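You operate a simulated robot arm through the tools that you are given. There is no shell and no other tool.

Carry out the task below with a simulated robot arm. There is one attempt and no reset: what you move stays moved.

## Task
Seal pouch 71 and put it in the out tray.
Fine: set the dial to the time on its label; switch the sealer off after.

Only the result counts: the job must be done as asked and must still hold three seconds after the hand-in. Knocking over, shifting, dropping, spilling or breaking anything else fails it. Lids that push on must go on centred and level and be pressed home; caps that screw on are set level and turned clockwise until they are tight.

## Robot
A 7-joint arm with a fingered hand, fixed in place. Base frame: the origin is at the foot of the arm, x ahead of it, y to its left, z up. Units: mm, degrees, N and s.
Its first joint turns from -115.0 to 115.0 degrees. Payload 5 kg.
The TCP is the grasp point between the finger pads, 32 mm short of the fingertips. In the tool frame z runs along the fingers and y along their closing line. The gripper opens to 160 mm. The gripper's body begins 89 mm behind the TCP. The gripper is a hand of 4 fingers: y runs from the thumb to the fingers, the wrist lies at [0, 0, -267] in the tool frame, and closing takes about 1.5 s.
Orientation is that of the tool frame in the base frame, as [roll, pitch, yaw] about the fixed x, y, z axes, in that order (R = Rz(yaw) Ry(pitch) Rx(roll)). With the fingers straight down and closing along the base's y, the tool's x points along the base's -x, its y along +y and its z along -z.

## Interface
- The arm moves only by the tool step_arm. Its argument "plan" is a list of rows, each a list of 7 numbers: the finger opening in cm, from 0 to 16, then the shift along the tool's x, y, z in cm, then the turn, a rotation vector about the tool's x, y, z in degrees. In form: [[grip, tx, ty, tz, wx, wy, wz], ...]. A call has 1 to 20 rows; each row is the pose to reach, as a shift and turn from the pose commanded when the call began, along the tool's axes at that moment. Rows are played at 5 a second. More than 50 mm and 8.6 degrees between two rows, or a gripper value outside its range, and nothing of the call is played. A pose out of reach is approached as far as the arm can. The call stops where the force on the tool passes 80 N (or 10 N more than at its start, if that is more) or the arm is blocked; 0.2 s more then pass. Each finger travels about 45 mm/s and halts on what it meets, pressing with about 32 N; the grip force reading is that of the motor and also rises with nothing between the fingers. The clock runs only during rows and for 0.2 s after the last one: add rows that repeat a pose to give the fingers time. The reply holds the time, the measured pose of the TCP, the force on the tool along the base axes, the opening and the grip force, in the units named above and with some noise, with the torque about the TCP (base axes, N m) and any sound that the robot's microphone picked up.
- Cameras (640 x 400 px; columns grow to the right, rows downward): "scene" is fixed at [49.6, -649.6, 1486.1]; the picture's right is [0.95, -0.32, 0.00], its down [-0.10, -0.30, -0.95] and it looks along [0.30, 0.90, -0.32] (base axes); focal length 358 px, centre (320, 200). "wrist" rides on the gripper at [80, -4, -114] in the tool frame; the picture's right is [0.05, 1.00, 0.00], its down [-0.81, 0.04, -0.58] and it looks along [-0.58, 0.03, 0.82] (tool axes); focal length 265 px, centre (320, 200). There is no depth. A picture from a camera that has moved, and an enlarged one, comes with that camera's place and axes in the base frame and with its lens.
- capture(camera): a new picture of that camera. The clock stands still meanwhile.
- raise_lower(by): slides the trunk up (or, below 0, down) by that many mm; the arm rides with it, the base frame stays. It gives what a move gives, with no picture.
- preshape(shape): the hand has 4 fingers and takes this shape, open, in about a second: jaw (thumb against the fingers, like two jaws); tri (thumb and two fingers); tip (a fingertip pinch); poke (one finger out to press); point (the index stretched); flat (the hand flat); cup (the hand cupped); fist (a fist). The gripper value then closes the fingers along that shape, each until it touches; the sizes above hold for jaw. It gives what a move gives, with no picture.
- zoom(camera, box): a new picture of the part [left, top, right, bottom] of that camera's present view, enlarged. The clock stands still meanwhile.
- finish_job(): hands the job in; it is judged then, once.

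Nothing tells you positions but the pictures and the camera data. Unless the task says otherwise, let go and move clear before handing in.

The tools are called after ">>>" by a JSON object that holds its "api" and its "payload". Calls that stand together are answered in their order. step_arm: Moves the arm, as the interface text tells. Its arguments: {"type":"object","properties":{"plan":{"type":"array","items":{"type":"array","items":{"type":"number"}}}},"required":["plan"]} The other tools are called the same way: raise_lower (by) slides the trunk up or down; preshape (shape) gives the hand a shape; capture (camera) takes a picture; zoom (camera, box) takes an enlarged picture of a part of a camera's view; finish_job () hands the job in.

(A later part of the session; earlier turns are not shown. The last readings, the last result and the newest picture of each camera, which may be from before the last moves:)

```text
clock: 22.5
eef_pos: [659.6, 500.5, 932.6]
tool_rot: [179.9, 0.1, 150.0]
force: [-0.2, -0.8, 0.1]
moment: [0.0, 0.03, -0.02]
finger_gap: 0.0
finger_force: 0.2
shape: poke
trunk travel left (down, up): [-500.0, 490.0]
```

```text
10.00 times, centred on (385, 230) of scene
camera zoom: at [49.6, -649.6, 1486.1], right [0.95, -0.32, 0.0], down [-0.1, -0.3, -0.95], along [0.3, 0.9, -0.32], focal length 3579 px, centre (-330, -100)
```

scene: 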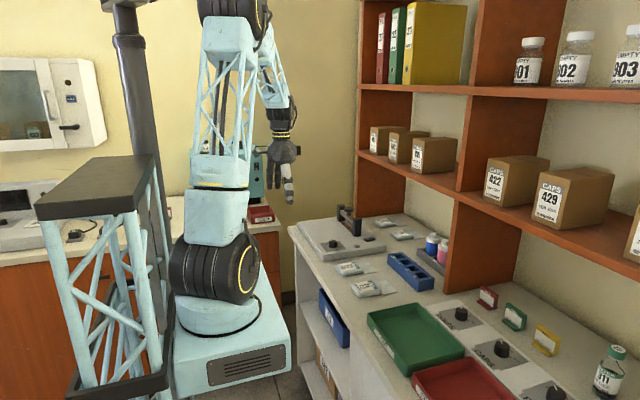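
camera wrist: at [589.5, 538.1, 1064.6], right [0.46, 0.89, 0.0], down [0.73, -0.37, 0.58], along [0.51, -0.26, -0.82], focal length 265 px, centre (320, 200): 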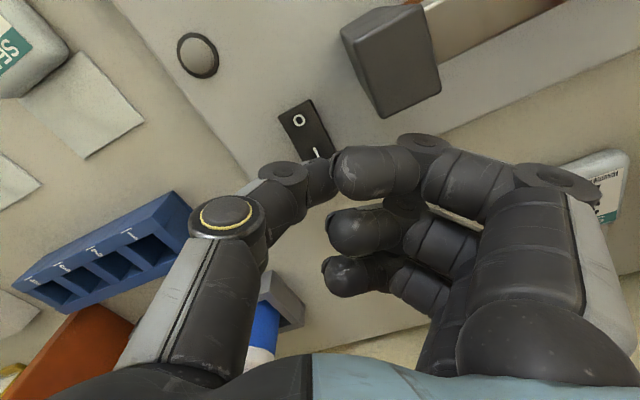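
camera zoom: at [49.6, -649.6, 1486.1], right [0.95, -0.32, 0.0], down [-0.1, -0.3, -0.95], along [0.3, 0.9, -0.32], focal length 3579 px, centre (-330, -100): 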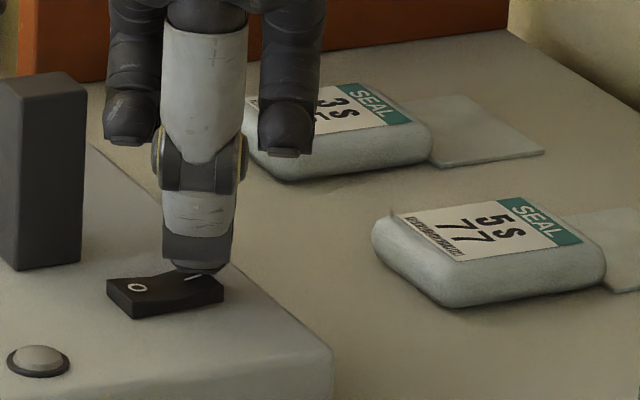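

>>> {"api": "step_arm", "payload": {"plan": [[16, 0, 0, 0.3, 0, 0, 0], [16, 0, 0, 0.5, 0, 0, 0], [16, 0, 0, 0.5, 0, 0, 0]]}}

>>> {"api": "zoom", "payload": {"camera": "scene", "box": [360, 210, 410, 250]}}

```text
clock: 23.3
eef_pos: [658.6, 500.4, 929.7]
tool_rot: [180.0, 0.1, 150.0]
force: [-1.8, -2.8, 19.9]
moment: [0.08, 0.16, 0.04]
finger_gap: 0.0
finger_force: 0.1
shape: poke
trunk travel left (down, up): [-500.0, 490.0]
```

```text
10.00 times, centred on (385, 230) of scene
camera zoom: at [49.6, -649.6, 1486.1], right [0.95, -0.32, 0.0], down [-0.1, -0.3, -0.95], along [0.3, 0.9, -0.32], focal length 3579 px, centre (-330, -100)
```

zoom: 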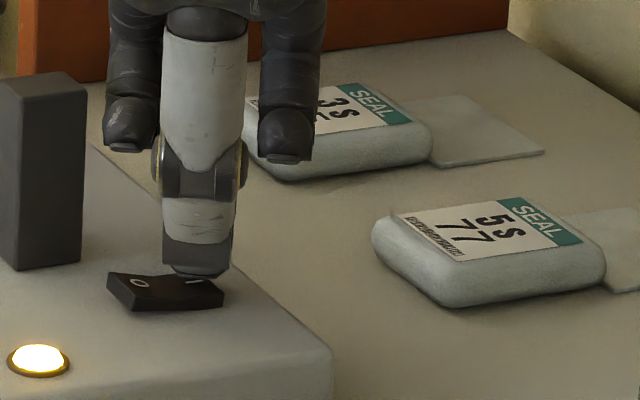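

The switch clicked to I and the lamp lit. I'll retract, return to jaw shape and move over pouch 71.

>>> {"api": "step_arm", "payload": {"plan": [[16, 0, 0, -2, 0, 0, 0], [16, 0, 0, -6, 0, 0, 0], [16, 0, 0, -11, 0, 0, 0], [16, 0, 0, -11, 0, 0, 0]]}}

>>> {"api": "zoom", "payload": {"camera": "scene", "box": [320, 200, 400, 260]}}

>>> {"api": "preshape", "payload": {"shape": "jaw"}}

```text
clock: 24.3
eef_pos: [659.9, 500.4, 1037.6]
tool_rot: [179.9, 0.0, 149.9]
force: [0.0, -0.3, -0.1]
moment: [0.01, 0.02, 0.03]
finger_gap: 0.0
finger_force: 0.2
shape: poke
trunk travel left (down, up): [-500.0, 490.0]
```

```text
6.67 times, centred on (360, 230) of scene
camera zoom: at [49.6, -649.6, 1486.1], right [0.95, -0.32, 0.0], down [-0.1, -0.3, -0.95], along [0.3, 0.9, -0.32], focal length 2386 px, centre (53, 0)
```

zoom: 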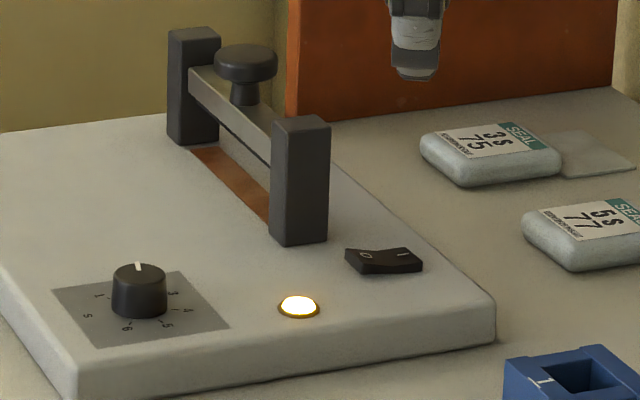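

```text
clock: 25.2
eef_pos: [662.4, 499.6, 1038.7]
tool_rot: [180.0, 0.0, 150.0]
force: [0.5, 0.6, 0.1]
moment: [-0.02, 0.0, -0.03]
finger_gap: 159.8
finger_force: 0.0
shape: jaw
trunk travel left (down, up): [-500.0, 490.0]
```

>>> {"api": "step_arm", "payload": {"plan": [[16, 1.77, -3.5, 0, 0, 0, -4.3], [16, 3.55, -7.0, 0, 0, 0, -8.6], [16, 5.32, -10.5, 0, 0, 0, -12.9], [16, 7.1, -14.0, 0, 0, 0, -17.1], [16, 8.87, -17.5, 0, 0, 0, -21.4], [16, 10.65, -21.0, 0, 0, 0, -25.7], [16, 12.42, -24.49, 0.5, 0, 0, -30], [16, 12.42, -24.49, 0.5, 0, 0, -30]]}}

>>> {"api": "capture", "payload": {"camera": "wrist"}}

>>> {"api": "zoom", "payload": {"camera": "wrist", "box": [230, 60, 410, 240]}}

```text
clock: 27.0
eef_pos: [430.1, 352.4, 1036.9]
tool_rot: [-179.9, 0.0, -180.0]
force: [0.2, -0.6, 1.1]
moment: [-0.01, -0.03, 0.0]
finger_gap: 159.7
finger_force: 0.1
shape: jaw
trunk travel left (down, up): [-500.0, 490.0]
```

```text
taken
camera wrist: at [350.9, 347.7, 1149.6], right [-0.05, 1.0, 0.0], down [0.81, 0.04, 0.58], along [0.58, 0.03, -0.82], focal length 265 px, centre (320, 200)
```

wrist: 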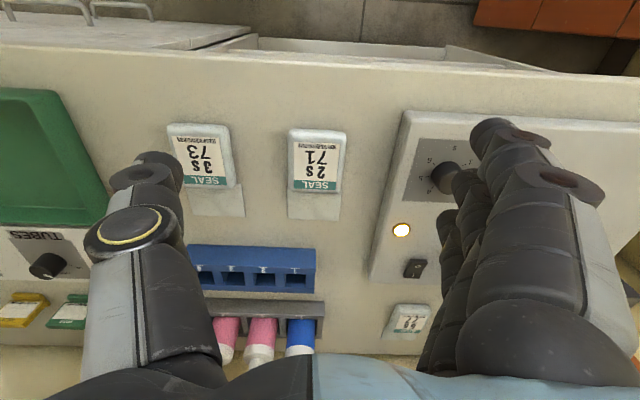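

```text
2.22 times, centred on (320, 150) of wrist
camera zoom: at [350.9, 347.7, 1149.6], right [-0.05, 1.0, 0.0], down [0.81, 0.04, 0.58], along [0.58, 0.03, -0.82], focal length 590 px, centre (320, 311)
```

zoom: 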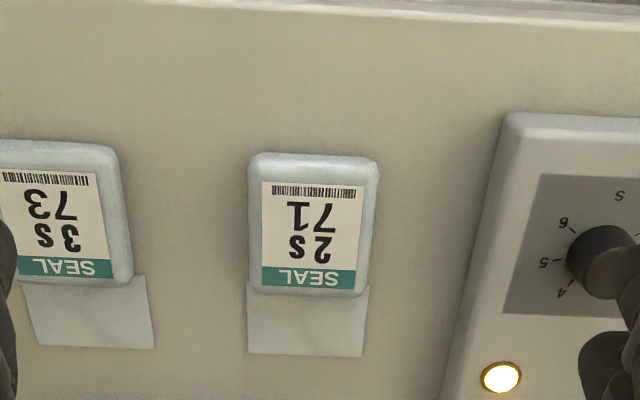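

Pouch 71 is centred near (496, 351), about 83×68 mm and 19 mm thick. Its 50 mm flap points to +x, and the bench is at z≈862. I'll move over it, narrow to 10 cm and check alignment.

>>> {"api": "step_arm", "payload": {"plan": [[14, -2.2, 0, 2.5, 0, 0, 0], [12, -4.4, -0.1, 5, 0, 0, 0], [10, -6.55, -0.1, 7.6, 0, 0, 0], [10, -6.55, -0.1, 7.6, 0, 0, 0], [10, -6.55, -0.1, 7.6, 0, 0, 0]]}}

>>> {"api": "capture", "payload": {"camera": "wrist"}}

>>> {"api": "zoom", "payload": {"camera": "scene", "box": [300, 180, 420, 300]}}

```text
clock: 28.2
eef_pos: [495.7, 349.9, 957.5]
tool_rot: [-179.9, 0.2, 179.9]
force: [0.3, 0.3, -1.1]
moment: [0.0, -0.04, -0.01]
finger_gap: 100.4
finger_force: 0.1
shape: jaw
trunk travel left (down, up): [-500.0, 490.0]
```

```text
taken
camera wrist: at [415.9, 346.6, 1071.3], right [-0.05, 1.0, 0.0], down [0.81, 0.04, 0.58], along [0.58, 0.03, -0.82], focal length 265 px, centre (320, 200)
```

wrist: 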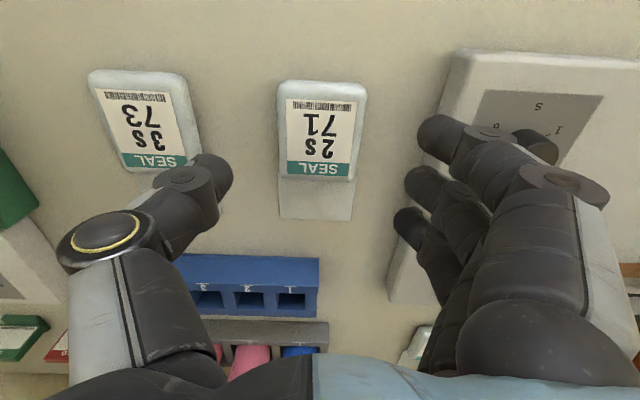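

```text
3.33 times, centred on (360, 240) of scene
camera zoom: at [49.6, -649.6, 1486.1], right [0.95, -0.32, 0.0], down [-0.1, -0.3, -0.95], along [0.3, 0.9, -0.32], focal length 1193 px, centre (187, 67)
```

zoom: 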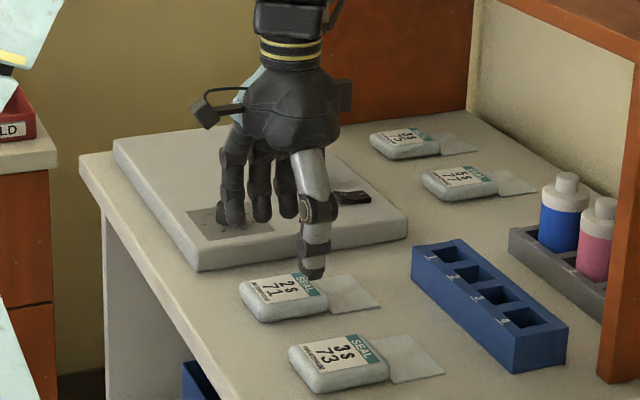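

Alignment is good. I'll narrow to 9 cm, descend to just above the bench and close on the pouch.

>>> {"api": "step_arm", "payload": {"plan": [[9, 0, 0, 1, 0, 0, 0], [9, 0, 0, 3, 0, 0, 0], [9, 0, 0, 4.8, 0, 0, 0], [9, 0, 0, 5.6, 0, 0, 0], [9, 0, 0, 6.0, 0, 0, 0], [9, 0, 0, 6.0, 0, 0, 0]]}}

>>> {"api": "capture", "payload": {"camera": "wrist"}}

>>> {"api": "zoom", "payload": {"camera": "scene", "box": [310, 210, 400, 300]}}

```text
clock: 29.6
eef_pos: [495.1, 349.3, 897.6]
tool_rot: [180.0, 0.0, -180.0]
force: [0.5, 0.3, 0.2]
moment: [0.0, -0.03, -0.02]
finger_gap: 90.7
finger_force: 0.1
shape: jaw
trunk travel left (down, up): [-500.0, 490.0]
```

```text
taken
camera wrist: at [415.6, 345.9, 1010.8], right [-0.05, 1.0, 0.0], down [0.81, 0.04, 0.58], along [0.58, 0.03, -0.82], focal length 265 px, centre (320, 200)
```

wrist: 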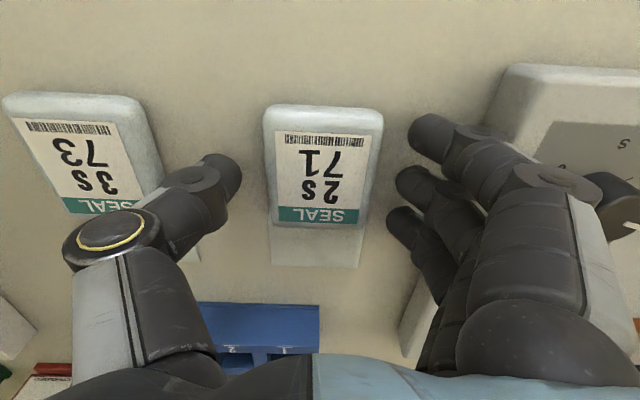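

```text
4.44 times, centred on (355, 255) of scene
camera zoom: at [49.6, -649.6, 1486.1], right [0.95, -0.32, 0.0], down [-0.1, -0.3, -0.95], along [0.3, 0.9, -0.32], focal length 1590 px, centre (164, -44)
```

zoom: 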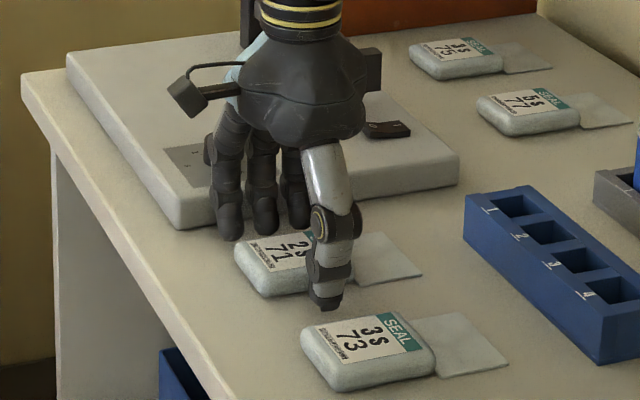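

>>> {"api": "step_arm", "payload": {"plan": [[8, 0, 0, 0, 0, 0, 0], [7, 0, 0, 0, 0, 0, 0], [6, 0, 0, 0, 0, 0, 0], [5, 0, 0, 0, 0, 0, 0], [5, 0, 0, 0, 0, 0, 0], [5, 0, 0, 0, 0, 0, 0]]}}

>>> {"api": "capture", "payload": {"camera": "wrist"}}

```text
clock: 31.0
eef_pos: [494.1, 348.9, 897.1]
tool_rot: [180.0, 0.0, 179.9]
force: [0.2, 0.0, -0.9]
moment: [0.04, 0.01, -0.02]
finger_gap: 59.9
finger_force: 32.1
shape: jaw
trunk travel left (down, up): [-500.0, 490.0]
```

```text
taken
camera wrist: at [415.6, 345.9, 1010.8], right [-0.05, 1.0, 0.0], down [0.82, 0.04, 0.58], along [0.58, 0.03, -0.82], focal length 265 px, centre (320, 200)
```

wrist: 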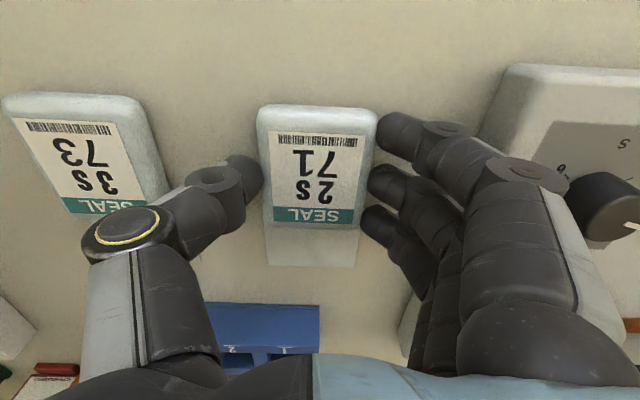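

The grip is firm at 60 mm. I'll lift straight up and check how the pouch hangs.

>>> {"api": "step_arm", "payload": {"plan": [[5, 0, 0, -1, 0, 0, 0], [5, 0, 0, -3, 0, 0, 0], [5, 0, 0, -6, 0, 0, 0], [5, 0, 0, -9, 0, 0, 0], [5, 0, 0, -11, 0, 0, 0], [5, 0, 0, -11, 0, 0, 0]]}}

>>> {"api": "capture", "payload": {"camera": "wrist"}}

>>> {"api": "zoom", "payload": {"camera": "scene", "box": [310, 160, 420, 270]}}

```text
clock: 32.4
eef_pos: [493.8, 348.7, 1006.6]
tool_rot: [179.9, 0.1, 180.0]
force: [0.1, -0.7, 0.2]
moment: [0.0, 0.03, 0.04]
finger_gap: 59.6
finger_force: 32.2
shape: jaw
trunk travel left (down, up): [-500.0, 490.0]
```

```text
taken
camera wrist: at [415.3, 346.7, 1120.5], right [-0.05, 1.0, 0.0], down [0.82, 0.04, 0.58], along [0.58, 0.03, -0.82], focal length 265 px, centre (320, 200)
```

wrist: 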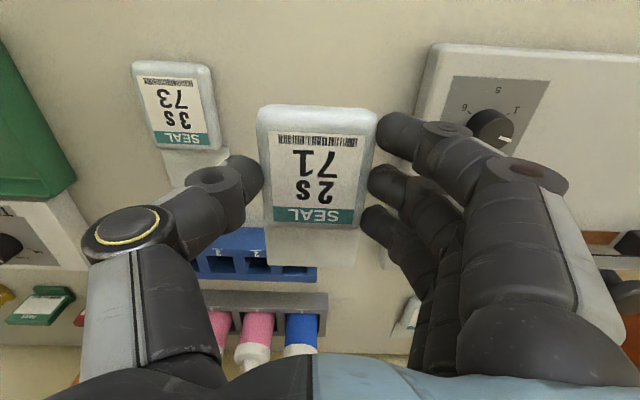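

```text
3.64 times, centred on (365, 215) of scene
camera zoom: at [49.6, -649.6, 1486.1], right [0.95, -0.32, 0.0], down [-0.1, -0.3, -0.95], along [0.3, 0.9, -0.32], focal length 1301 px, centre (156, 146)
```

zoom: 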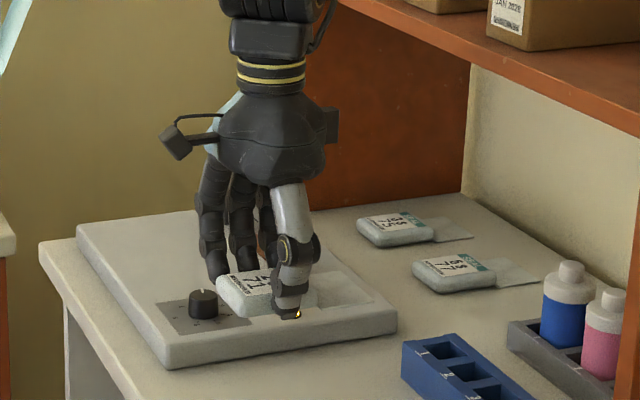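

>>> {"api": "zoom", "payload": {"camera": "wrist", "box": [230, 80, 410, 280]}}

```text
2.00 times, centred on (320, 180) of wrist
camera zoom: at [415.3, 346.7, 1120.5], right [-0.05, 1.0, 0.0], down [0.82, 0.04, 0.58], along [0.58, 0.03, -0.82], focal length 531 px, centre (320, 240)
```

zoom: 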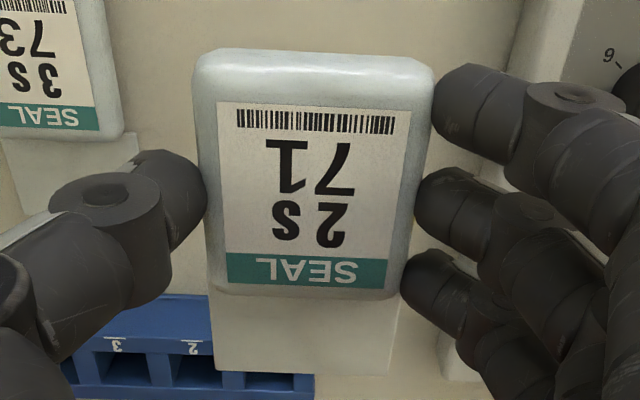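

The pouch hangs level with its flap centred about 3 mm off the TCP in y. I'll carry it over to the sealer deck behind the jaw.

>>> {"api": "step_arm", "payload": {"plan": [[5, 0, 3.0, 0, 0, 0, 0], [5, 0, 7.2, 0, 0, 0, 0], [5, 0, 11.4, 0, 0, 0, 0], [5, 0, 15.6, 0, 0, 0, 0], [5, 0, 19.8, 0, 0, 0, 0], [5, 0, 24.0, 0, 0, 0, 0], [5, 0, 27.5, 0, 0, 0, 0], [5, 0, 29.4, 0, 0, 0, 0], [5, 0, 29.4, 0, 0, 0, 0]]}}

>>> {"api": "capture", "payload": {"camera": "wrist"}}

>>> {"api": "zoom", "payload": {"camera": "scene", "box": [290, 140, 400, 260]}}

```text
clock: 34.4
eef_pos: [494.0, 643.7, 1007.7]
tool_rot: [-180.0, 0.0, 179.9]
force: [0.5, -0.3, -0.8]
moment: [0.02, 0.0, -0.02]
finger_gap: 59.8
finger_force: 31.9
shape: jaw
trunk travel left (down, up): [-500.0, 490.0]
```

```text
taken
camera wrist: at [415.0, 640.0, 1121.5], right [-0.05, 1.0, 0.0], down [0.81, 0.04, 0.58], along [0.58, 0.03, -0.82], focal length 265 px, centre (320, 200)
```

wrist: 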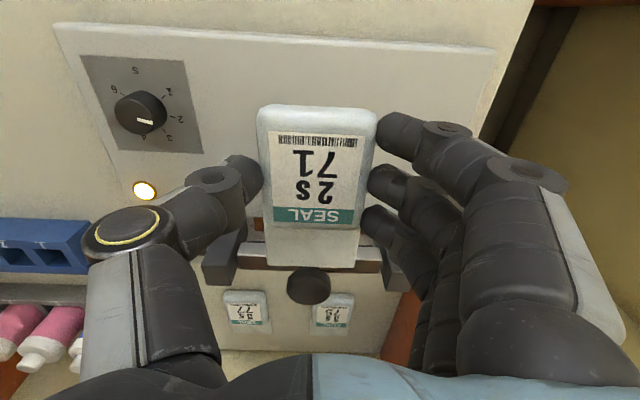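

```text
3.33 times, centred on (345, 200) of scene
camera zoom: at [49.6, -649.6, 1486.1], right [0.95, -0.32, 0.0], down [-0.1, -0.3, -0.95], along [0.3, 0.9, -0.32], focal length 1193 px, centre (237, 200)
```

zoom: 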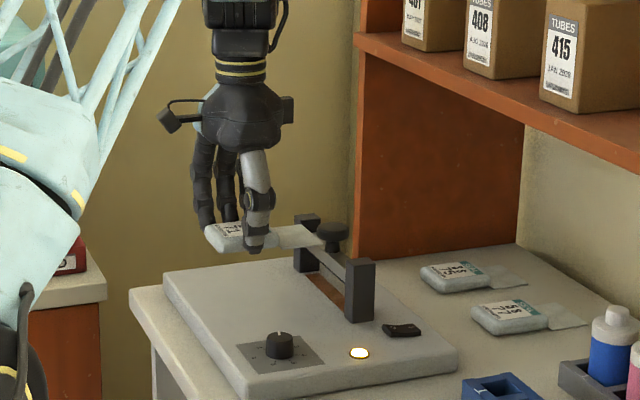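

Alignment in y is good. I'll lower to about 4 mm above the deck, still behind the bar.

>>> {"api": "step_arm", "payload": {"plan": [[5, 0, 0, 2, 0, 0, 0], [5, 0, 0, 4.5, 0, 0, 0], [5, 0, 0, 6.5, 0, 0, 0], [5, 0, 0, 7.6, 0, 0, 0], [5, 0, 0, 7.6, 0, 0, 0]]}}

>>> {"api": "capture", "payload": {"camera": "wrist"}}

>>> {"api": "zoom", "payload": {"camera": "scene", "box": [300, 180, 390, 260]}}

```text
clock: 35.6
eef_pos: [495.7, 643.7, 930.8]
tool_rot: [180.0, -0.1, 179.8]
force: [0.1, -0.1, -0.2]
moment: [-0.01, 0.01, -0.01]
finger_gap: 59.7
finger_force: 32.4
shape: jaw
trunk travel left (down, up): [-500.0, 490.0]
```

```text
taken
camera wrist: at [415.8, 640.4, 1044.2], right [-0.05, 1.0, 0.0], down [0.81, 0.04, 0.58], along [0.58, 0.03, -0.82], focal length 265 px, centre (320, 200)
```

wrist: 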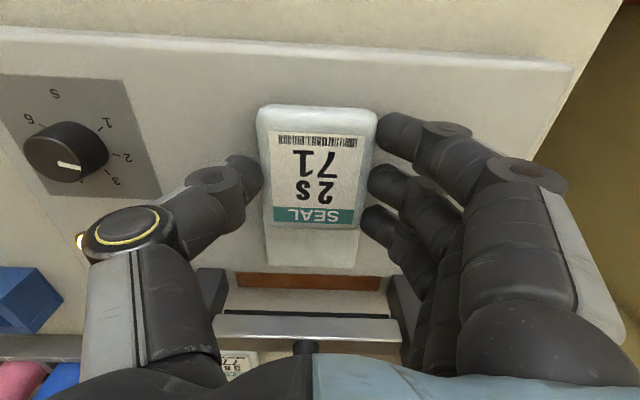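

```text
5.00 times, centred on (345, 220) of scene
camera zoom: at [49.6, -649.6, 1486.1], right [0.95, -0.32, 0.0], down [-0.1, -0.3, -0.95], along [0.3, 0.9, -0.32], focal length 1789 px, centre (195, 100)
```

zoom: 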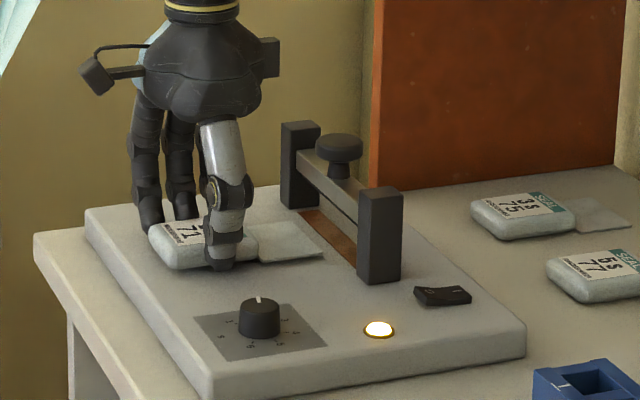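

The bar's opening is clear and level with the flap. I'll slide forward so the flap goes under the bar, with mid-flap over the strip.

>>> {"api": "step_arm", "payload": {"plan": [[5, -1, 0, 0, 0, 0, 0], [5, -2, 0, 0, 0, 0, 0], [5, -3, 0, 0, 0, 0, 0], [5, -4, 0, 0, 0, 0, 0], [5, -5, 0, 0, 0, 0, 0], [5, -5.5, 0, 0, 0, 0, 0], [5, -5.5, 0, 0, 0, 0, 0]]}}

>>> {"api": "capture", "payload": {"camera": "wrist"}}

>>> {"api": "zoom", "payload": {"camera": "scene", "box": [310, 180, 390, 250]}}

```text
clock: 37.2
eef_pos: [548.9, 642.3, 930.5]
tool_rot: [180.0, 0.0, -180.0]
force: [-0.8, 0.0, -1.9]
moment: [-0.04, 0.03, 0.03]
finger_gap: 59.6
finger_force: 31.8
shape: jaw
trunk travel left (down, up): [-500.0, 490.0]
```

```text
taken
camera wrist: at [470.6, 639.9, 1043.8], right [-0.05, 1.0, 0.0], down [0.82, 0.04, 0.58], along [0.58, 0.03, -0.82], focal length 265 px, centre (320, 200)
```

wrist: 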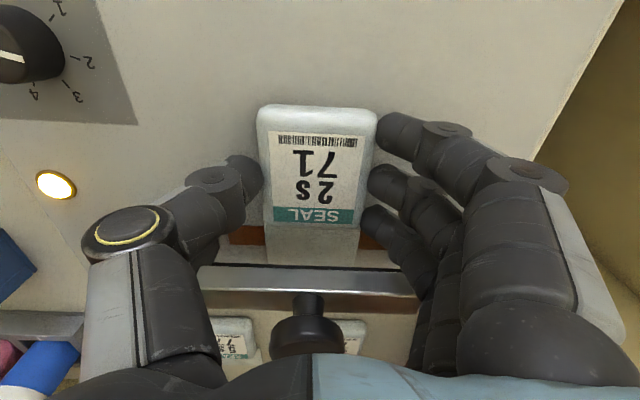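

```text
5.71 times, centred on (350, 215) of scene
camera zoom: at [49.6, -649.6, 1486.1], right [0.95, -0.32, 0.0], down [-0.1, -0.3, -0.95], along [0.3, 0.9, -0.32], focal length 2045 px, centre (149, 114)
```

zoom: 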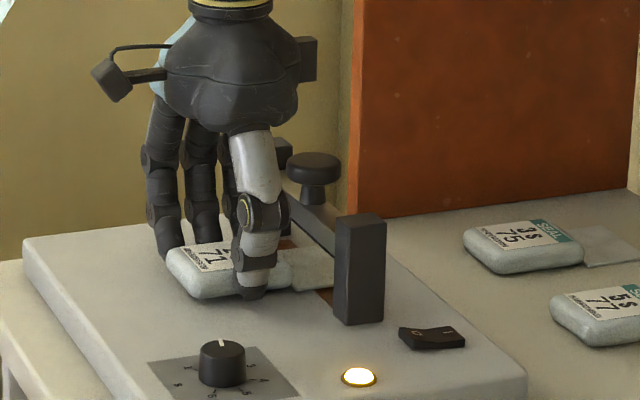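

The flap is under the bar. I'll lower the last few mm to the deck and release.

>>> {"api": "step_arm", "payload": {"plan": [[5, 0, 0, 0.2, 0, 0, 0], [5, 0, 0, 0.4, 0, 0, 0], [5, 0, 0, 0.4, 0, 0, 0]]}}

```text
clock: 38.0
eef_pos: [550.5, 642.1, 926.7]
tool_rot: [-179.9, 0.0, 179.9]
force: [-1.5, 0.0, -0.1]
moment: [-0.03, 0.01, 0.0]
finger_gap: 59.7
finger_force: 31.7
shape: jaw
trunk travel left (down, up): [-500.0, 490.0]
```

>>> {"api": "step_arm", "payload": {"plan": [[5, 0, 0, 0.1, 0, 0, 0], [5, 0, 0, 0.15, 0, 0, 0], [5, 0, 0, 0.15, 0, 0, 0]]}}

>>> {"api": "zoom", "payload": {"camera": "scene", "box": [320, 200, 370, 240]}}

```text
clock: 38.8
eef_pos: [549.0, 642.5, 926.4]
tool_rot: [179.9, 0.2, 180.0]
force: [-2.0, -1.4, 12.3]
moment: [-0.07, 0.0, 0.0]
finger_gap: 59.8
finger_force: 32.4
shape: jaw
trunk travel left (down, up): [-500.0, 490.0]
```

```text
10.00 times, centred on (345, 220) of scene
camera zoom: at [49.6, -649.6, 1486.1], right [0.95, -0.32, 0.0], down [-0.1, -0.3, -0.95], along [0.3, 0.9, -0.32], focal length 3579 px, centre (70, 0)
```

zoom: 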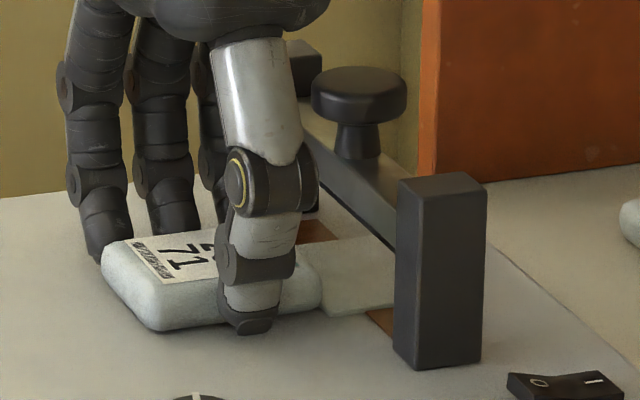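

It touches the deck (12 N). I'll release and rise straight up.

>>> {"api": "step_arm", "payload": {"plan": [[7, 0, 0, -0.1, 0, 0, 0], [9, 0, 0, -0.1, 0, 0, 0], [9, 0, 0, -0.1, 0, 0, 0], [9, 0, 0, -1.5, 0, 0, 0], [9, 0, 0, -4, 0, 0, 0], [9, 0, 0, -8, 0, 0, 0], [9, 0, 0, -12, 0, 0, 0], [9, 0, 0, -12, 0, 0, 0]]}}

>>> {"api": "capture", "payload": {"camera": "wrist"}}

>>> {"api": "zoom", "payload": {"camera": "wrist", "box": [230, 110, 410, 290]}}

>>> {"api": "zoom", "payload": {"camera": "scene", "box": [310, 190, 390, 250]}}

```text
clock: 40.6
eef_pos: [548.8, 644.0, 1046.8]
tool_rot: [-179.9, -0.1, 180.0]
force: [0.0, 0.5, -0.3]
moment: [0.0, -0.03, 0.01]
finger_gap: 89.1
finger_force: 0.0
shape: jaw
trunk travel left (down, up): [-500.0, 490.0]
```

```text
taken
camera wrist: at [468.3, 639.7, 1160.4], right [-0.05, 1.0, 0.0], down [0.82, 0.04, 0.58], along [0.58, 0.03, -0.82], focal length 265 px, centre (320, 200)
```

wrist: 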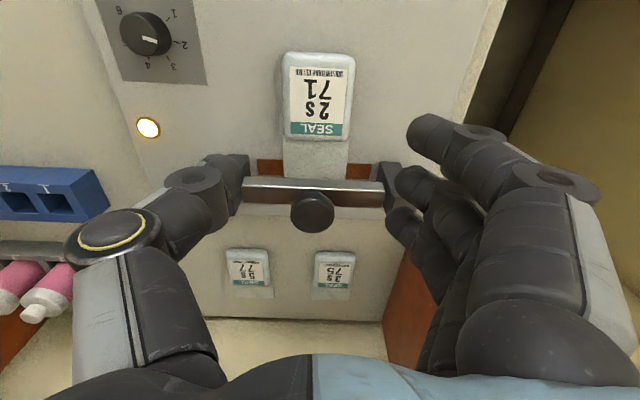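

```text
2.22 times, centred on (320, 200) of wrist
camera zoom: at [468.3, 639.7, 1160.4], right [-0.05, 1.0, 0.0], down [0.82, 0.04, 0.58], along [0.58, 0.03, -0.82], focal length 590 px, centre (320, 200)
```

zoom: 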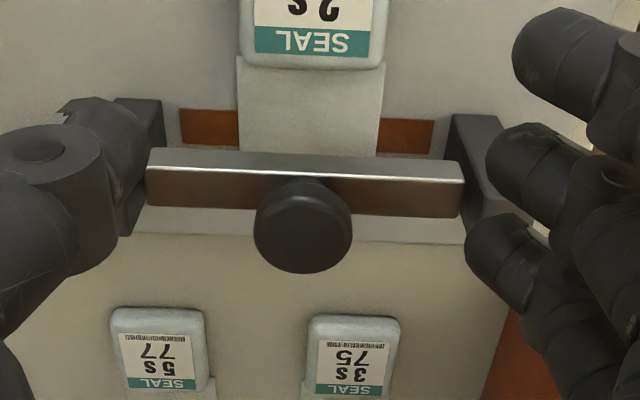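

```text
6.67 times, centred on (350, 220) of scene
camera zoom: at [49.6, -649.6, 1486.1], right [0.95, -0.32, 0.0], down [-0.1, -0.3, -0.95], along [0.3, 0.9, -0.32], focal length 2386 px, centre (120, 67)
```

zoom: 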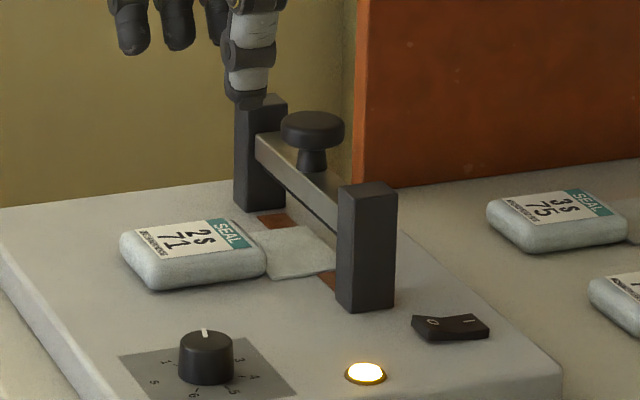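

>>> {"api": "zoom", "payload": {"camera": "wrist", "box": [260, 40, 370, 200]}}

>>> {"api": "zoom", "payload": {"camera": "scene", "box": [320, 205, 370, 245]}}

```text
2.50 times, centred on (315, 120) of wrist
camera zoom: at [468.3, 639.7, 1160.4], right [-0.05, 1.0, 0.0], down [0.82, 0.04, 0.58], along [0.58, 0.03, -0.82], focal length 664 px, centre (332, 400)
```

zoom: 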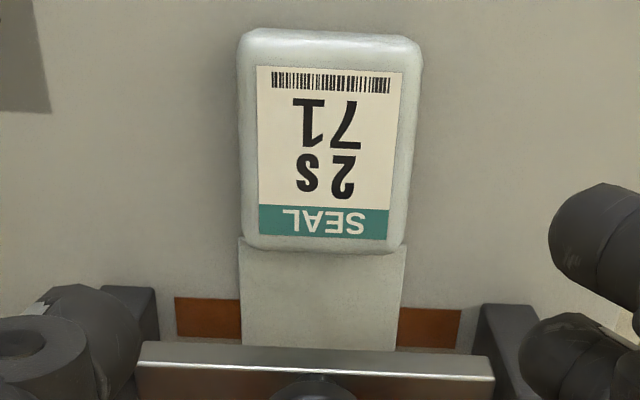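

```text
10.00 times, centred on (345, 225) of scene
camera zoom: at [49.6, -649.6, 1486.1], right [0.95, -0.32, 0.0], down [-0.1, -0.3, -0.95], along [0.3, 0.9, -0.32], focal length 3579 px, centre (70, -50)
```

zoom: 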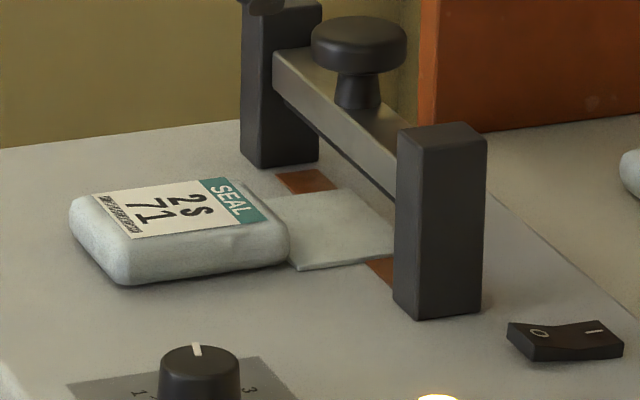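

The pouch slid back about 12 mm on release, leaving the flap end just past the strip near x=630. I'd like the seal line mid-flap, so I'll regrip and nudge it forward while watching the force.

>>> {"api": "step_arm", "payload": {"plan": [[9, 1.05, -0.28, 3, 0, 0, 0], [9, 1.05, -0.28, 6, 0, 0, 0], [9, 1.05, -0.28, 9, 0, 0, 0], [9, 1.05, -0.28, 11.0, 0, 0, 0], [9, 1.05, -0.28, 11.9, 0, 0, 0], [9, 1.05, -0.28, 11.9, 0, 0, 0]]}}

>>> {"api": "capture", "payload": {"camera": "wrist"}}

```text
clock: 42.0
eef_pos: [538.4, 639.1, 927.4]
tool_rot: [179.9, 0.1, -180.0]
force: [0.3, 0.9, -0.4]
moment: [-0.03, 0.0, 0.03]
finger_gap: 89.1
finger_force: 0.1
shape: jaw
trunk travel left (down, up): [-500.0, 490.0]
```

```text
taken
camera wrist: at [458.7, 636.3, 1040.4], right [-0.05, 1.0, 0.0], down [0.82, 0.04, 0.58], along [0.58, 0.03, -0.82], focal length 265 px, centre (320, 200)
```

wrist: 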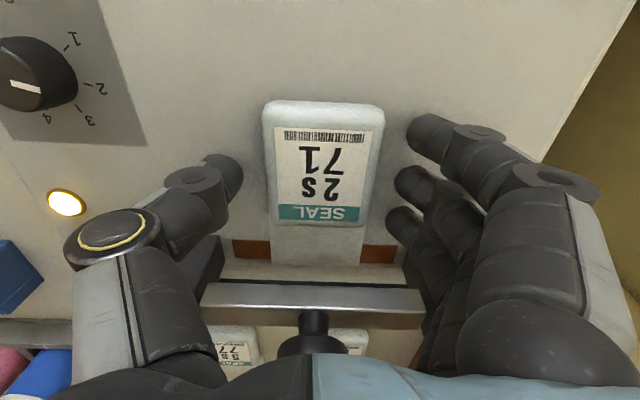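

>>> {"api": "step_arm", "payload": {"plan": [[8, 0, 0, 0, 0, 0, 0], [7, 0, 0, 0, 0, 0, 0], [6, 0, 0, 0, 0, 0, 0], [5, 0, 0, 0, 0, 0, 0], [5, 0, 0, 0, 0, 0, 0], [5, 0, 0, 0, 0, 0, 0]]}}

>>> {"api": "capture", "payload": {"camera": "wrist"}}

```text
clock: 43.4
eef_pos: [538.3, 640.1, 927.1]
tool_rot: [-179.9, 0.1, 179.9]
force: [0.1, 1.2, 1.0]
moment: [0.01, 0.0, 0.02]
finger_gap: 59.6
finger_force: 31.9
shape: jaw
trunk travel left (down, up): [-500.0, 490.0]
```

```text
taken
camera wrist: at [458.7, 636.3, 1040.5], right [-0.05, 1.0, 0.0], down [0.82, 0.04, 0.58], along [0.58, 0.03, -0.82], focal length 265 px, centre (320, 200)
```

wrist: 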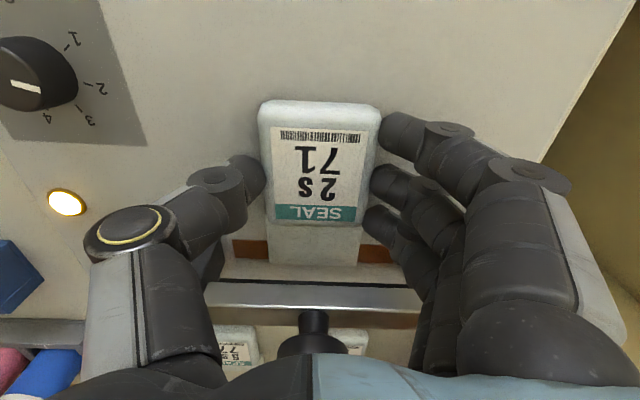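

>>> {"api": "step_arm", "payload": {"plan": [[5, 0, 0, -0.2, 0, 0, 0], [5, -0.4, 0, -0.2, 0, 0, 0], [5, -0.8, 0, -0.2, 0, 0, 0], [5, -0.8, 0, -0.2, 0, 0, 0]]}}

>>> {"api": "step_arm", "payload": {"plan": [[5, -0.4, 0, 0, 0, 0, 0], [5, -0.6, 0, 0, 0, 0, 0], [5, -0.6, 0, 0, 0, 0, 0]]}}

>>> {"api": "zoom", "payload": {"camera": "wrist", "box": [200, 80, 440, 300]}}

>>> {"api": "zoom", "payload": {"camera": "scene", "box": [320, 205, 370, 245]}}

```text
clock: 44.4
eef_pos: [545.9, 640.2, 927.8]
tool_rot: [-180.0, 0.0, -179.9]
force: [-0.4, 0.9, -1.2]
moment: [0.01, 0.07, -0.04]
finger_gap: 59.8
finger_force: 32.0
shape: jaw
trunk travel left (down, up): [-500.0, 490.0]
```

```text
clock: 45.2
eef_pos: [551.9, 639.9, 927.9]
tool_rot: [179.9, 0.0, 180.0]
force: [-2.0, 0.1, -1.4]
moment: [-0.03, 0.03, 0.02]
finger_gap: 59.7
finger_force: 32.5
shape: jaw
trunk travel left (down, up): [-500.0, 490.0]
```

```text
1.82 times, centred on (320, 190) of wrist
camera zoom: at [473.2, 636.7, 1042.2], right [-0.05, 1.0, 0.0], down [0.81, 0.04, 0.58], along [0.58, 0.03, -0.82], focal length 483 px, centre (320, 218)
```

zoom: 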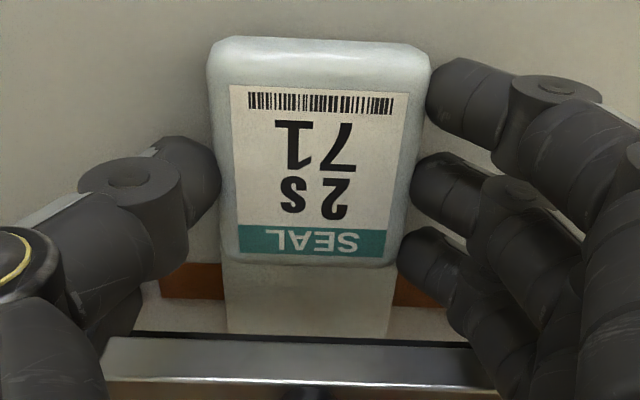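

```text
10.00 times, centred on (345, 225) of scene
camera zoom: at [49.6, -649.6, 1486.1], right [0.95, -0.32, 0.0], down [-0.1, -0.3, -0.95], along [0.3, 0.9, -0.32], focal length 3579 px, centre (70, -50)
```

zoom: 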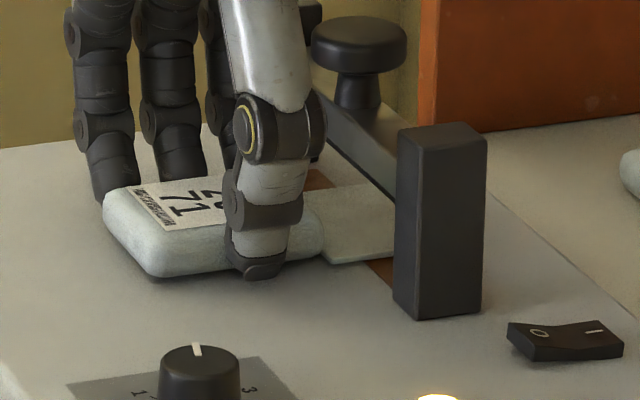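

Label centre is now near x=550, so mid-flap sits on the strip. I'll lower about 1 mm and open gently, then check whether it stays.

>>> {"api": "step_arm", "payload": {"plan": [[5, 0, 0, 0.12, 0, 0, 0], [5, 0, 0, 0.12, 0, 0, 0], [5.8, 0, 0, 0.12, 0, 0, 0], [6.1, 0, 0, 0.12, 0, 0, 0], [6.4, 0, 0, 0.12, 0, 0, 0], [6.4, 0, 0, 0.12, 0, 0, 0]]}}

>>> {"api": "zoom", "payload": {"camera": "wrist", "box": [200, 80, 440, 300]}}

```text
clock: 46.6
eef_pos: [552.1, 639.4, 928.0]
tool_rot: [179.9, 0.0, 179.8]
force: [-0.7, -1.4, -0.3]
moment: [0.0, 0.05, 0.03]
finger_gap: 64.5
finger_force: 0.1
shape: jaw
trunk travel left (down, up): [-500.0, 490.0]
```

```text
1.82 times, centred on (320, 190) of wrist
camera zoom: at [473.2, 636.3, 1041.1], right [-0.05, 1.0, 0.0], down [0.81, 0.04, 0.58], along [0.58, 0.03, -0.82], focal length 483 px, centre (320, 218)
```

zoom: 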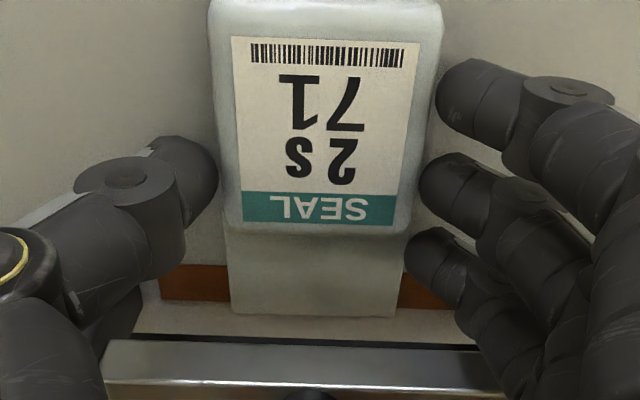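

The pouch eased back to the same place again (label centre near x=539), which suggests a stop. The flap end is at about x=630, covering the whole strip (607–628) with the bar above it. I'll accept this position, open fully and rise.

>>> {"api": "step_arm", "payload": {"plan": [[9, 0, 0, 0, 0, 0, 0], [9, 0, 0, 0, 0, 0, 0], [9, 0, 0, -1, 0, 0, 0], [9, 0, 0, -4, 0, 0, 0], [9, 0, 0, -8, 0, 0, 0], [9, 0, 0, -12, 0, 0, 0], [9, 0, 0, -13, 0, 0, 0], [9, 0, 0, -13, 0, 0, 0]]}}

>>> {"api": "zoom", "payload": {"camera": "wrist", "box": [230, 30, 410, 230]}}

>>> {"api": "zoom", "payload": {"camera": "scene", "box": [320, 205, 370, 245]}}

```text
clock: 48.4
eef_pos: [555.4, 639.8, 1056.9]
tool_rot: [-180.0, 0.0, 180.0]
force: [-0.4, -0.1, -0.2]
moment: [0.0, 0.0, -0.02]
finger_gap: 89.1
finger_force: 0.0
shape: jaw
trunk travel left (down, up): [-500.0, 490.0]
```

```text
2.00 times, centred on (320, 130) of wrist
camera zoom: at [475.8, 635.7, 1170.4], right [-0.05, 1.0, 0.0], down [0.82, 0.04, 0.58], along [0.58, 0.03, -0.82], focal length 531 px, centre (320, 340)
```

zoom: 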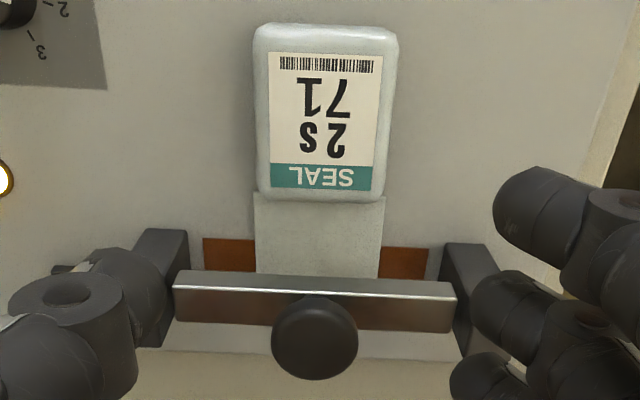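

```text
10.00 times, centred on (345, 225) of scene
camera zoom: at [49.6, -649.6, 1486.1], right [0.95, -0.32, 0.0], down [-0.1, -0.3, -0.95], along [0.3, 0.9, -0.32], focal length 3579 px, centre (70, -50)
```

zoom: 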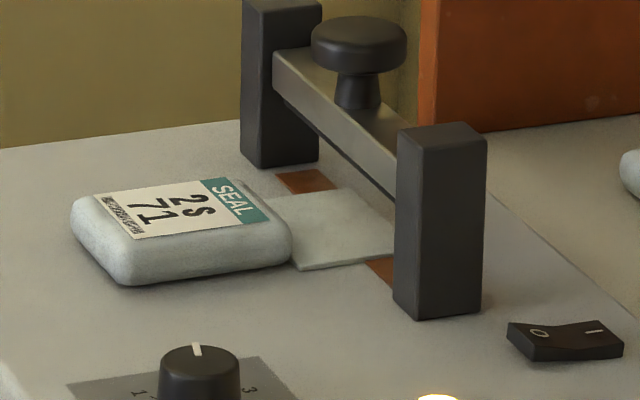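

The flap lies across the strip under the bar. Now I'll take the poke shape and position over the lever knob.

>>> {"api": "preshape", "payload": {"shape": "poke"}}

>>> {"api": "step_arm", "payload": {"plan": [[16, -3.2, 0.05, 0, 0, 0, 0], [16, -6.3, 0.1, 0.5, 0, 0, 0], [16, -6.3, 0.1, 1.0, 0, 0, 0], [16, -6.3, 0.1, 1.0, 0, 0, 0]]}}

>>> {"api": "capture", "payload": {"camera": "wrist"}}

>>> {"api": "zoom", "payload": {"camera": "scene", "box": [320, 160, 400, 250]}}

```text
clock: 49.3
eef_pos: [556.1, 639.8, 1055.8]
tool_rot: [-179.9, 0.1, 179.9]
force: [0.5, -0.5, -0.6]
moment: [-0.01, 0.01, -0.01]
finger_gap: 0.0
finger_force: 0.1
shape: poke
trunk travel left (down, up): [-500.0, 490.0]
```

```text
clock: 50.3
eef_pos: [617.4, 640.2, 1047.1]
tool_rot: [180.0, -0.1, 179.9]
force: [0.7, 0.3, 0.1]
moment: [-0.01, 0.01, 0.02]
finger_gap: 0.1
finger_force: 0.0
shape: poke
trunk travel left (down, up): [-500.0, 490.0]
```

```text
taken
camera wrist: at [537.2, 637.3, 1160.2], right [-0.05, 1.0, 0.0], down [0.82, 0.04, 0.58], along [0.58, 0.03, -0.82], focal length 265 px, centre (320, 200)
```

wrist: 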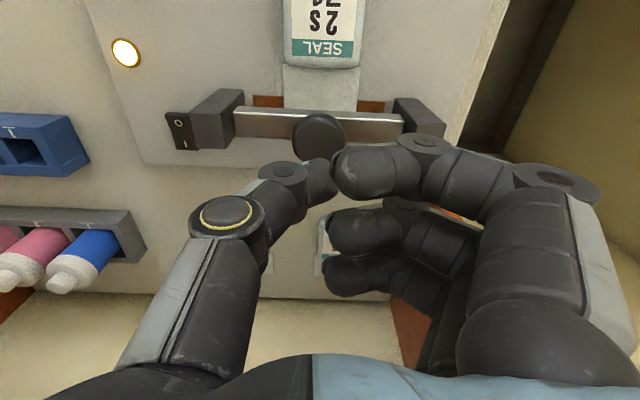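

```text
4.44 times, centred on (360, 205) of scene
camera zoom: at [49.6, -649.6, 1486.1], right [0.95, -0.32, 0.0], down [-0.1, -0.3, -0.95], along [0.3, 0.9, -0.32], focal length 1590 px, centre (142, 178)
```

zoom: 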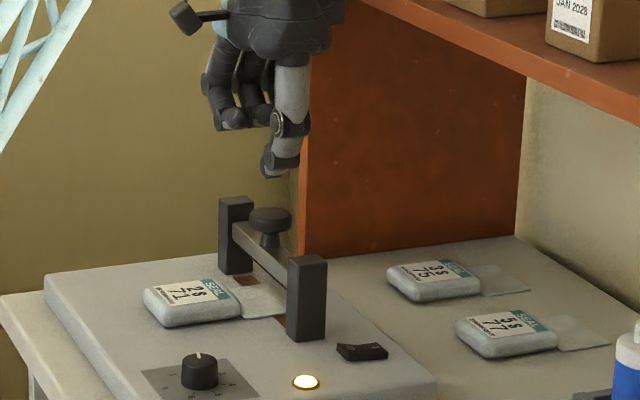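

The thumb is centred over the knob. I'll descend to first contact.

>>> {"api": "step_arm", "payload": {"plan": [[16, 0.1, 0, 1.5, 0, 0, 0], [16, 0.1, 0, 3, 0, 0, 0], [16, 0.1, 0, 4, 0, 0, 0], [16, 0.1, 0, 4, 0, 0, 0]]}}

>>> {"api": "zoom", "payload": {"camera": "scene", "box": [330, 180, 390, 230]}}

```text
clock: 51.3
eef_pos: [615.1, 641.2, 1007.8]
tool_rot: [180.0, 0.0, 180.0]
force: [-0.5, 0.3, 1.4]
moment: [0.01, -0.01, 0.0]
finger_gap: 0.3
finger_force: 0.1
shape: poke
trunk travel left (down, up): [-500.0, 490.0]
```

```text
8.00 times, centred on (360, 205) of scene
camera zoom: at [49.6, -649.6, 1486.1], right [0.95, -0.32, 0.0], down [-0.1, -0.3, -0.95], along [0.3, 0.9, -0.32], focal length 2863 px, centre (0, 160)
```

zoom: 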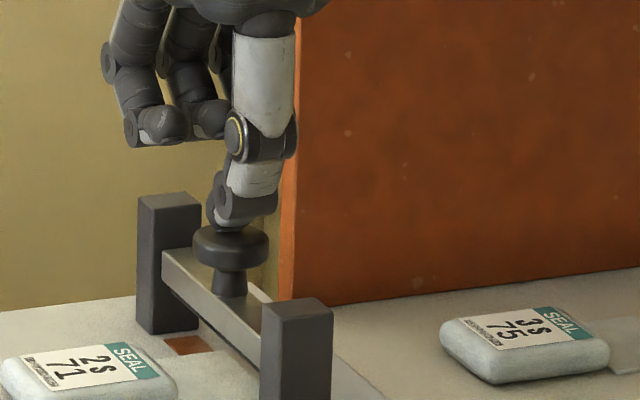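

>>> {"api": "step_arm", "payload": {"plan": [[16, 0, 0, 0.6, 0, 0, 0], [16, 0, 0, 1.2, 0, 0, 0], [16, 0, 0, 1.8, 0, 0, 0]]}}

>>> {"api": "zoom", "payload": {"camera": "scene", "box": [330, 180, 390, 250]}}

```text
clock: 52.1
eef_pos: [616.1, 642.0, 989.0]
tool_rot: [-179.9, 0.0, 179.9]
force: [0.3, 0.0, -0.3]
moment: [-0.01, 0.03, 0.0]
finger_gap: 0.0
finger_force: 0.1
shape: poke
trunk travel left (down, up): [-500.0, 490.0]
```

```text
5.71 times, centred on (360, 215) of scene
camera zoom: at [49.6, -649.6, 1486.1], right [0.95, -0.32, 0.0], down [-0.1, -0.3, -0.95], along [0.3, 0.9, -0.32], focal length 2045 px, centre (91, 114)
```

zoom: 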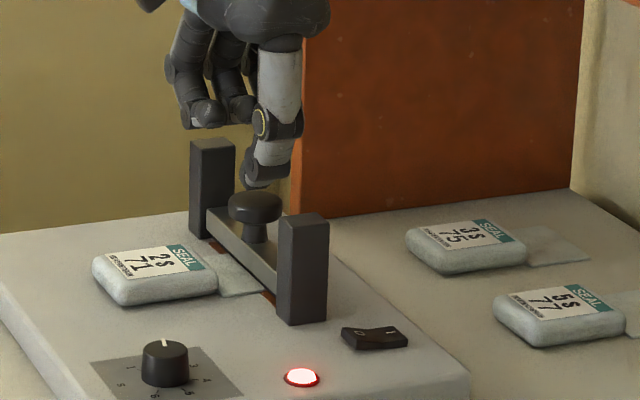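

>>> {"api": "zoom", "payload": {"camera": "scene", "box": [335, 200, 385, 240]}}

>>> {"api": "capture", "payload": {"camera": "wrist"}}

```text
10.00 times, centred on (360, 220) of scene
camera zoom: at [49.6, -649.6, 1486.1], right [0.95, -0.32, 0.0], down [-0.1, -0.3, -0.95], along [0.3, 0.9, -0.32], focal length 3579 px, centre (-80, 0)
```

zoom: 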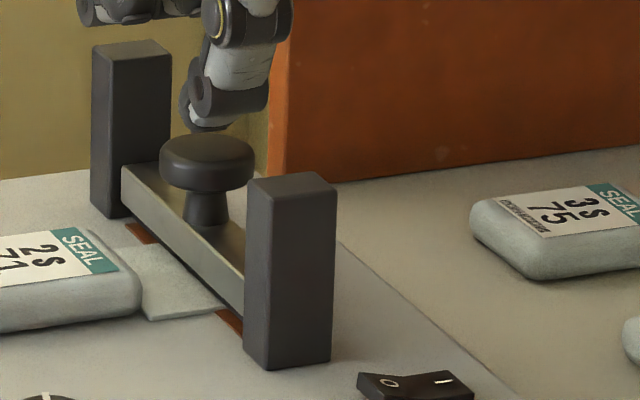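

```text
taken
camera wrist: at [536.2, 637.8, 1102.5], right [-0.05, 1.0, 0.0], down [0.82, 0.04, 0.58], along [0.58, 0.03, -0.82], focal length 265 px, centre (320, 200)
```

wrist: 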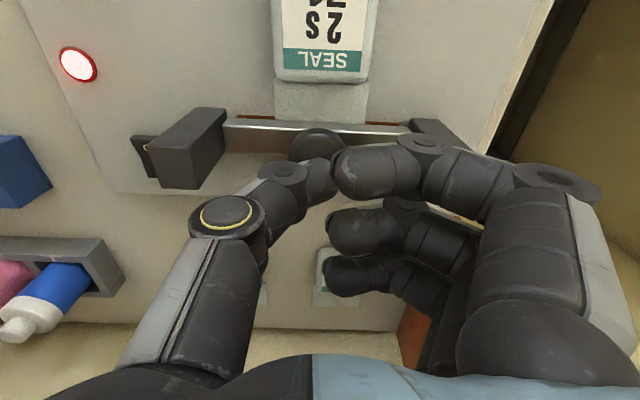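

The bar dropped closed on the flap and the lamp turned red, so sealing has started. I'll follow the knob down to keep it pressed for the set time.

>>> {"api": "step_arm", "payload": {"plan": [[16, 0, 0, 0.5, 0, 0, 0], [16, 0, 0, 0.9, 0, 0, 0]]}}

>>> {"api": "zoom", "payload": {"camera": "scene", "box": [330, 195, 390, 255]}}

```text
clock: 52.7
eef_pos: [615.5, 640.6, 982.9]
tool_rot: [179.9, 0.2, 179.9]
force: [-0.8, -2.7, 10.0]
moment: [-0.05, 0.04, 0.0]
finger_gap: 0.1
finger_force: 0.2
shape: poke
trunk travel left (down, up): [-500.0, 490.0]
```

```text
6.67 times, centred on (360, 225) of scene
camera zoom: at [49.6, -649.6, 1486.1], right [0.95, -0.32, 0.0], down [-0.1, -0.3, -0.95], along [0.3, 0.9, -0.32], focal length 2386 px, centre (53, 33)
```

zoom: 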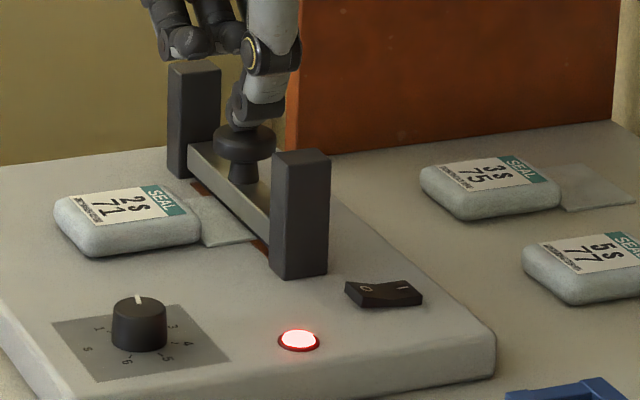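

Contact on the knob now reads 10 N with the bar at its stop and the lamp red. I'll press a little firmer and hold while watching the lamp.

>>> {"api": "step_arm", "payload": {"plan": [[16, 0, 0, 0.15, 0, 0, 0], [16, 0, 0, 0.15, 0, 0, 0], [16, 0, 0, 0.15, 0, 0, 0]]}}

>>> {"api": "zoom", "payload": {"camera": "scene", "box": [330, 195, 390, 255]}}

```text
clock: 53.5
eef_pos: [616.1, 640.5, 981.8]
tool_rot: [179.8, 0.1, 179.9]
force: [-1.4, -5.9, 26.7]
moment: [-0.07, 0.02, 0.05]
finger_gap: 0.0
finger_force: 0.0
shape: poke
trunk travel left (down, up): [-500.0, 490.0]
```

```text
6.67 times, centred on (360, 225) of scene
camera zoom: at [49.6, -649.6, 1486.1], right [0.95, -0.32, 0.0], down [-0.1, -0.3, -0.95], along [0.3, 0.9, -0.32], focal length 2386 px, centre (53, 33)
```

zoom: 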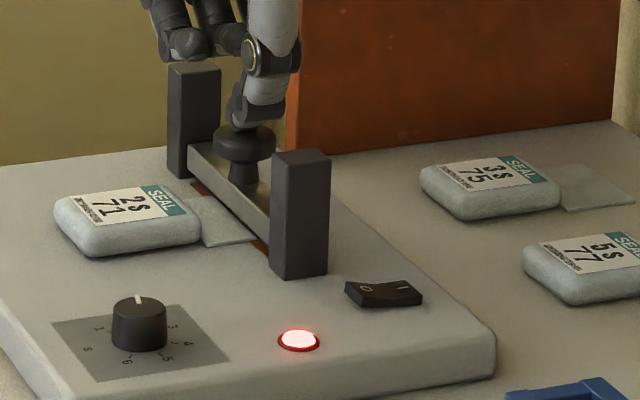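

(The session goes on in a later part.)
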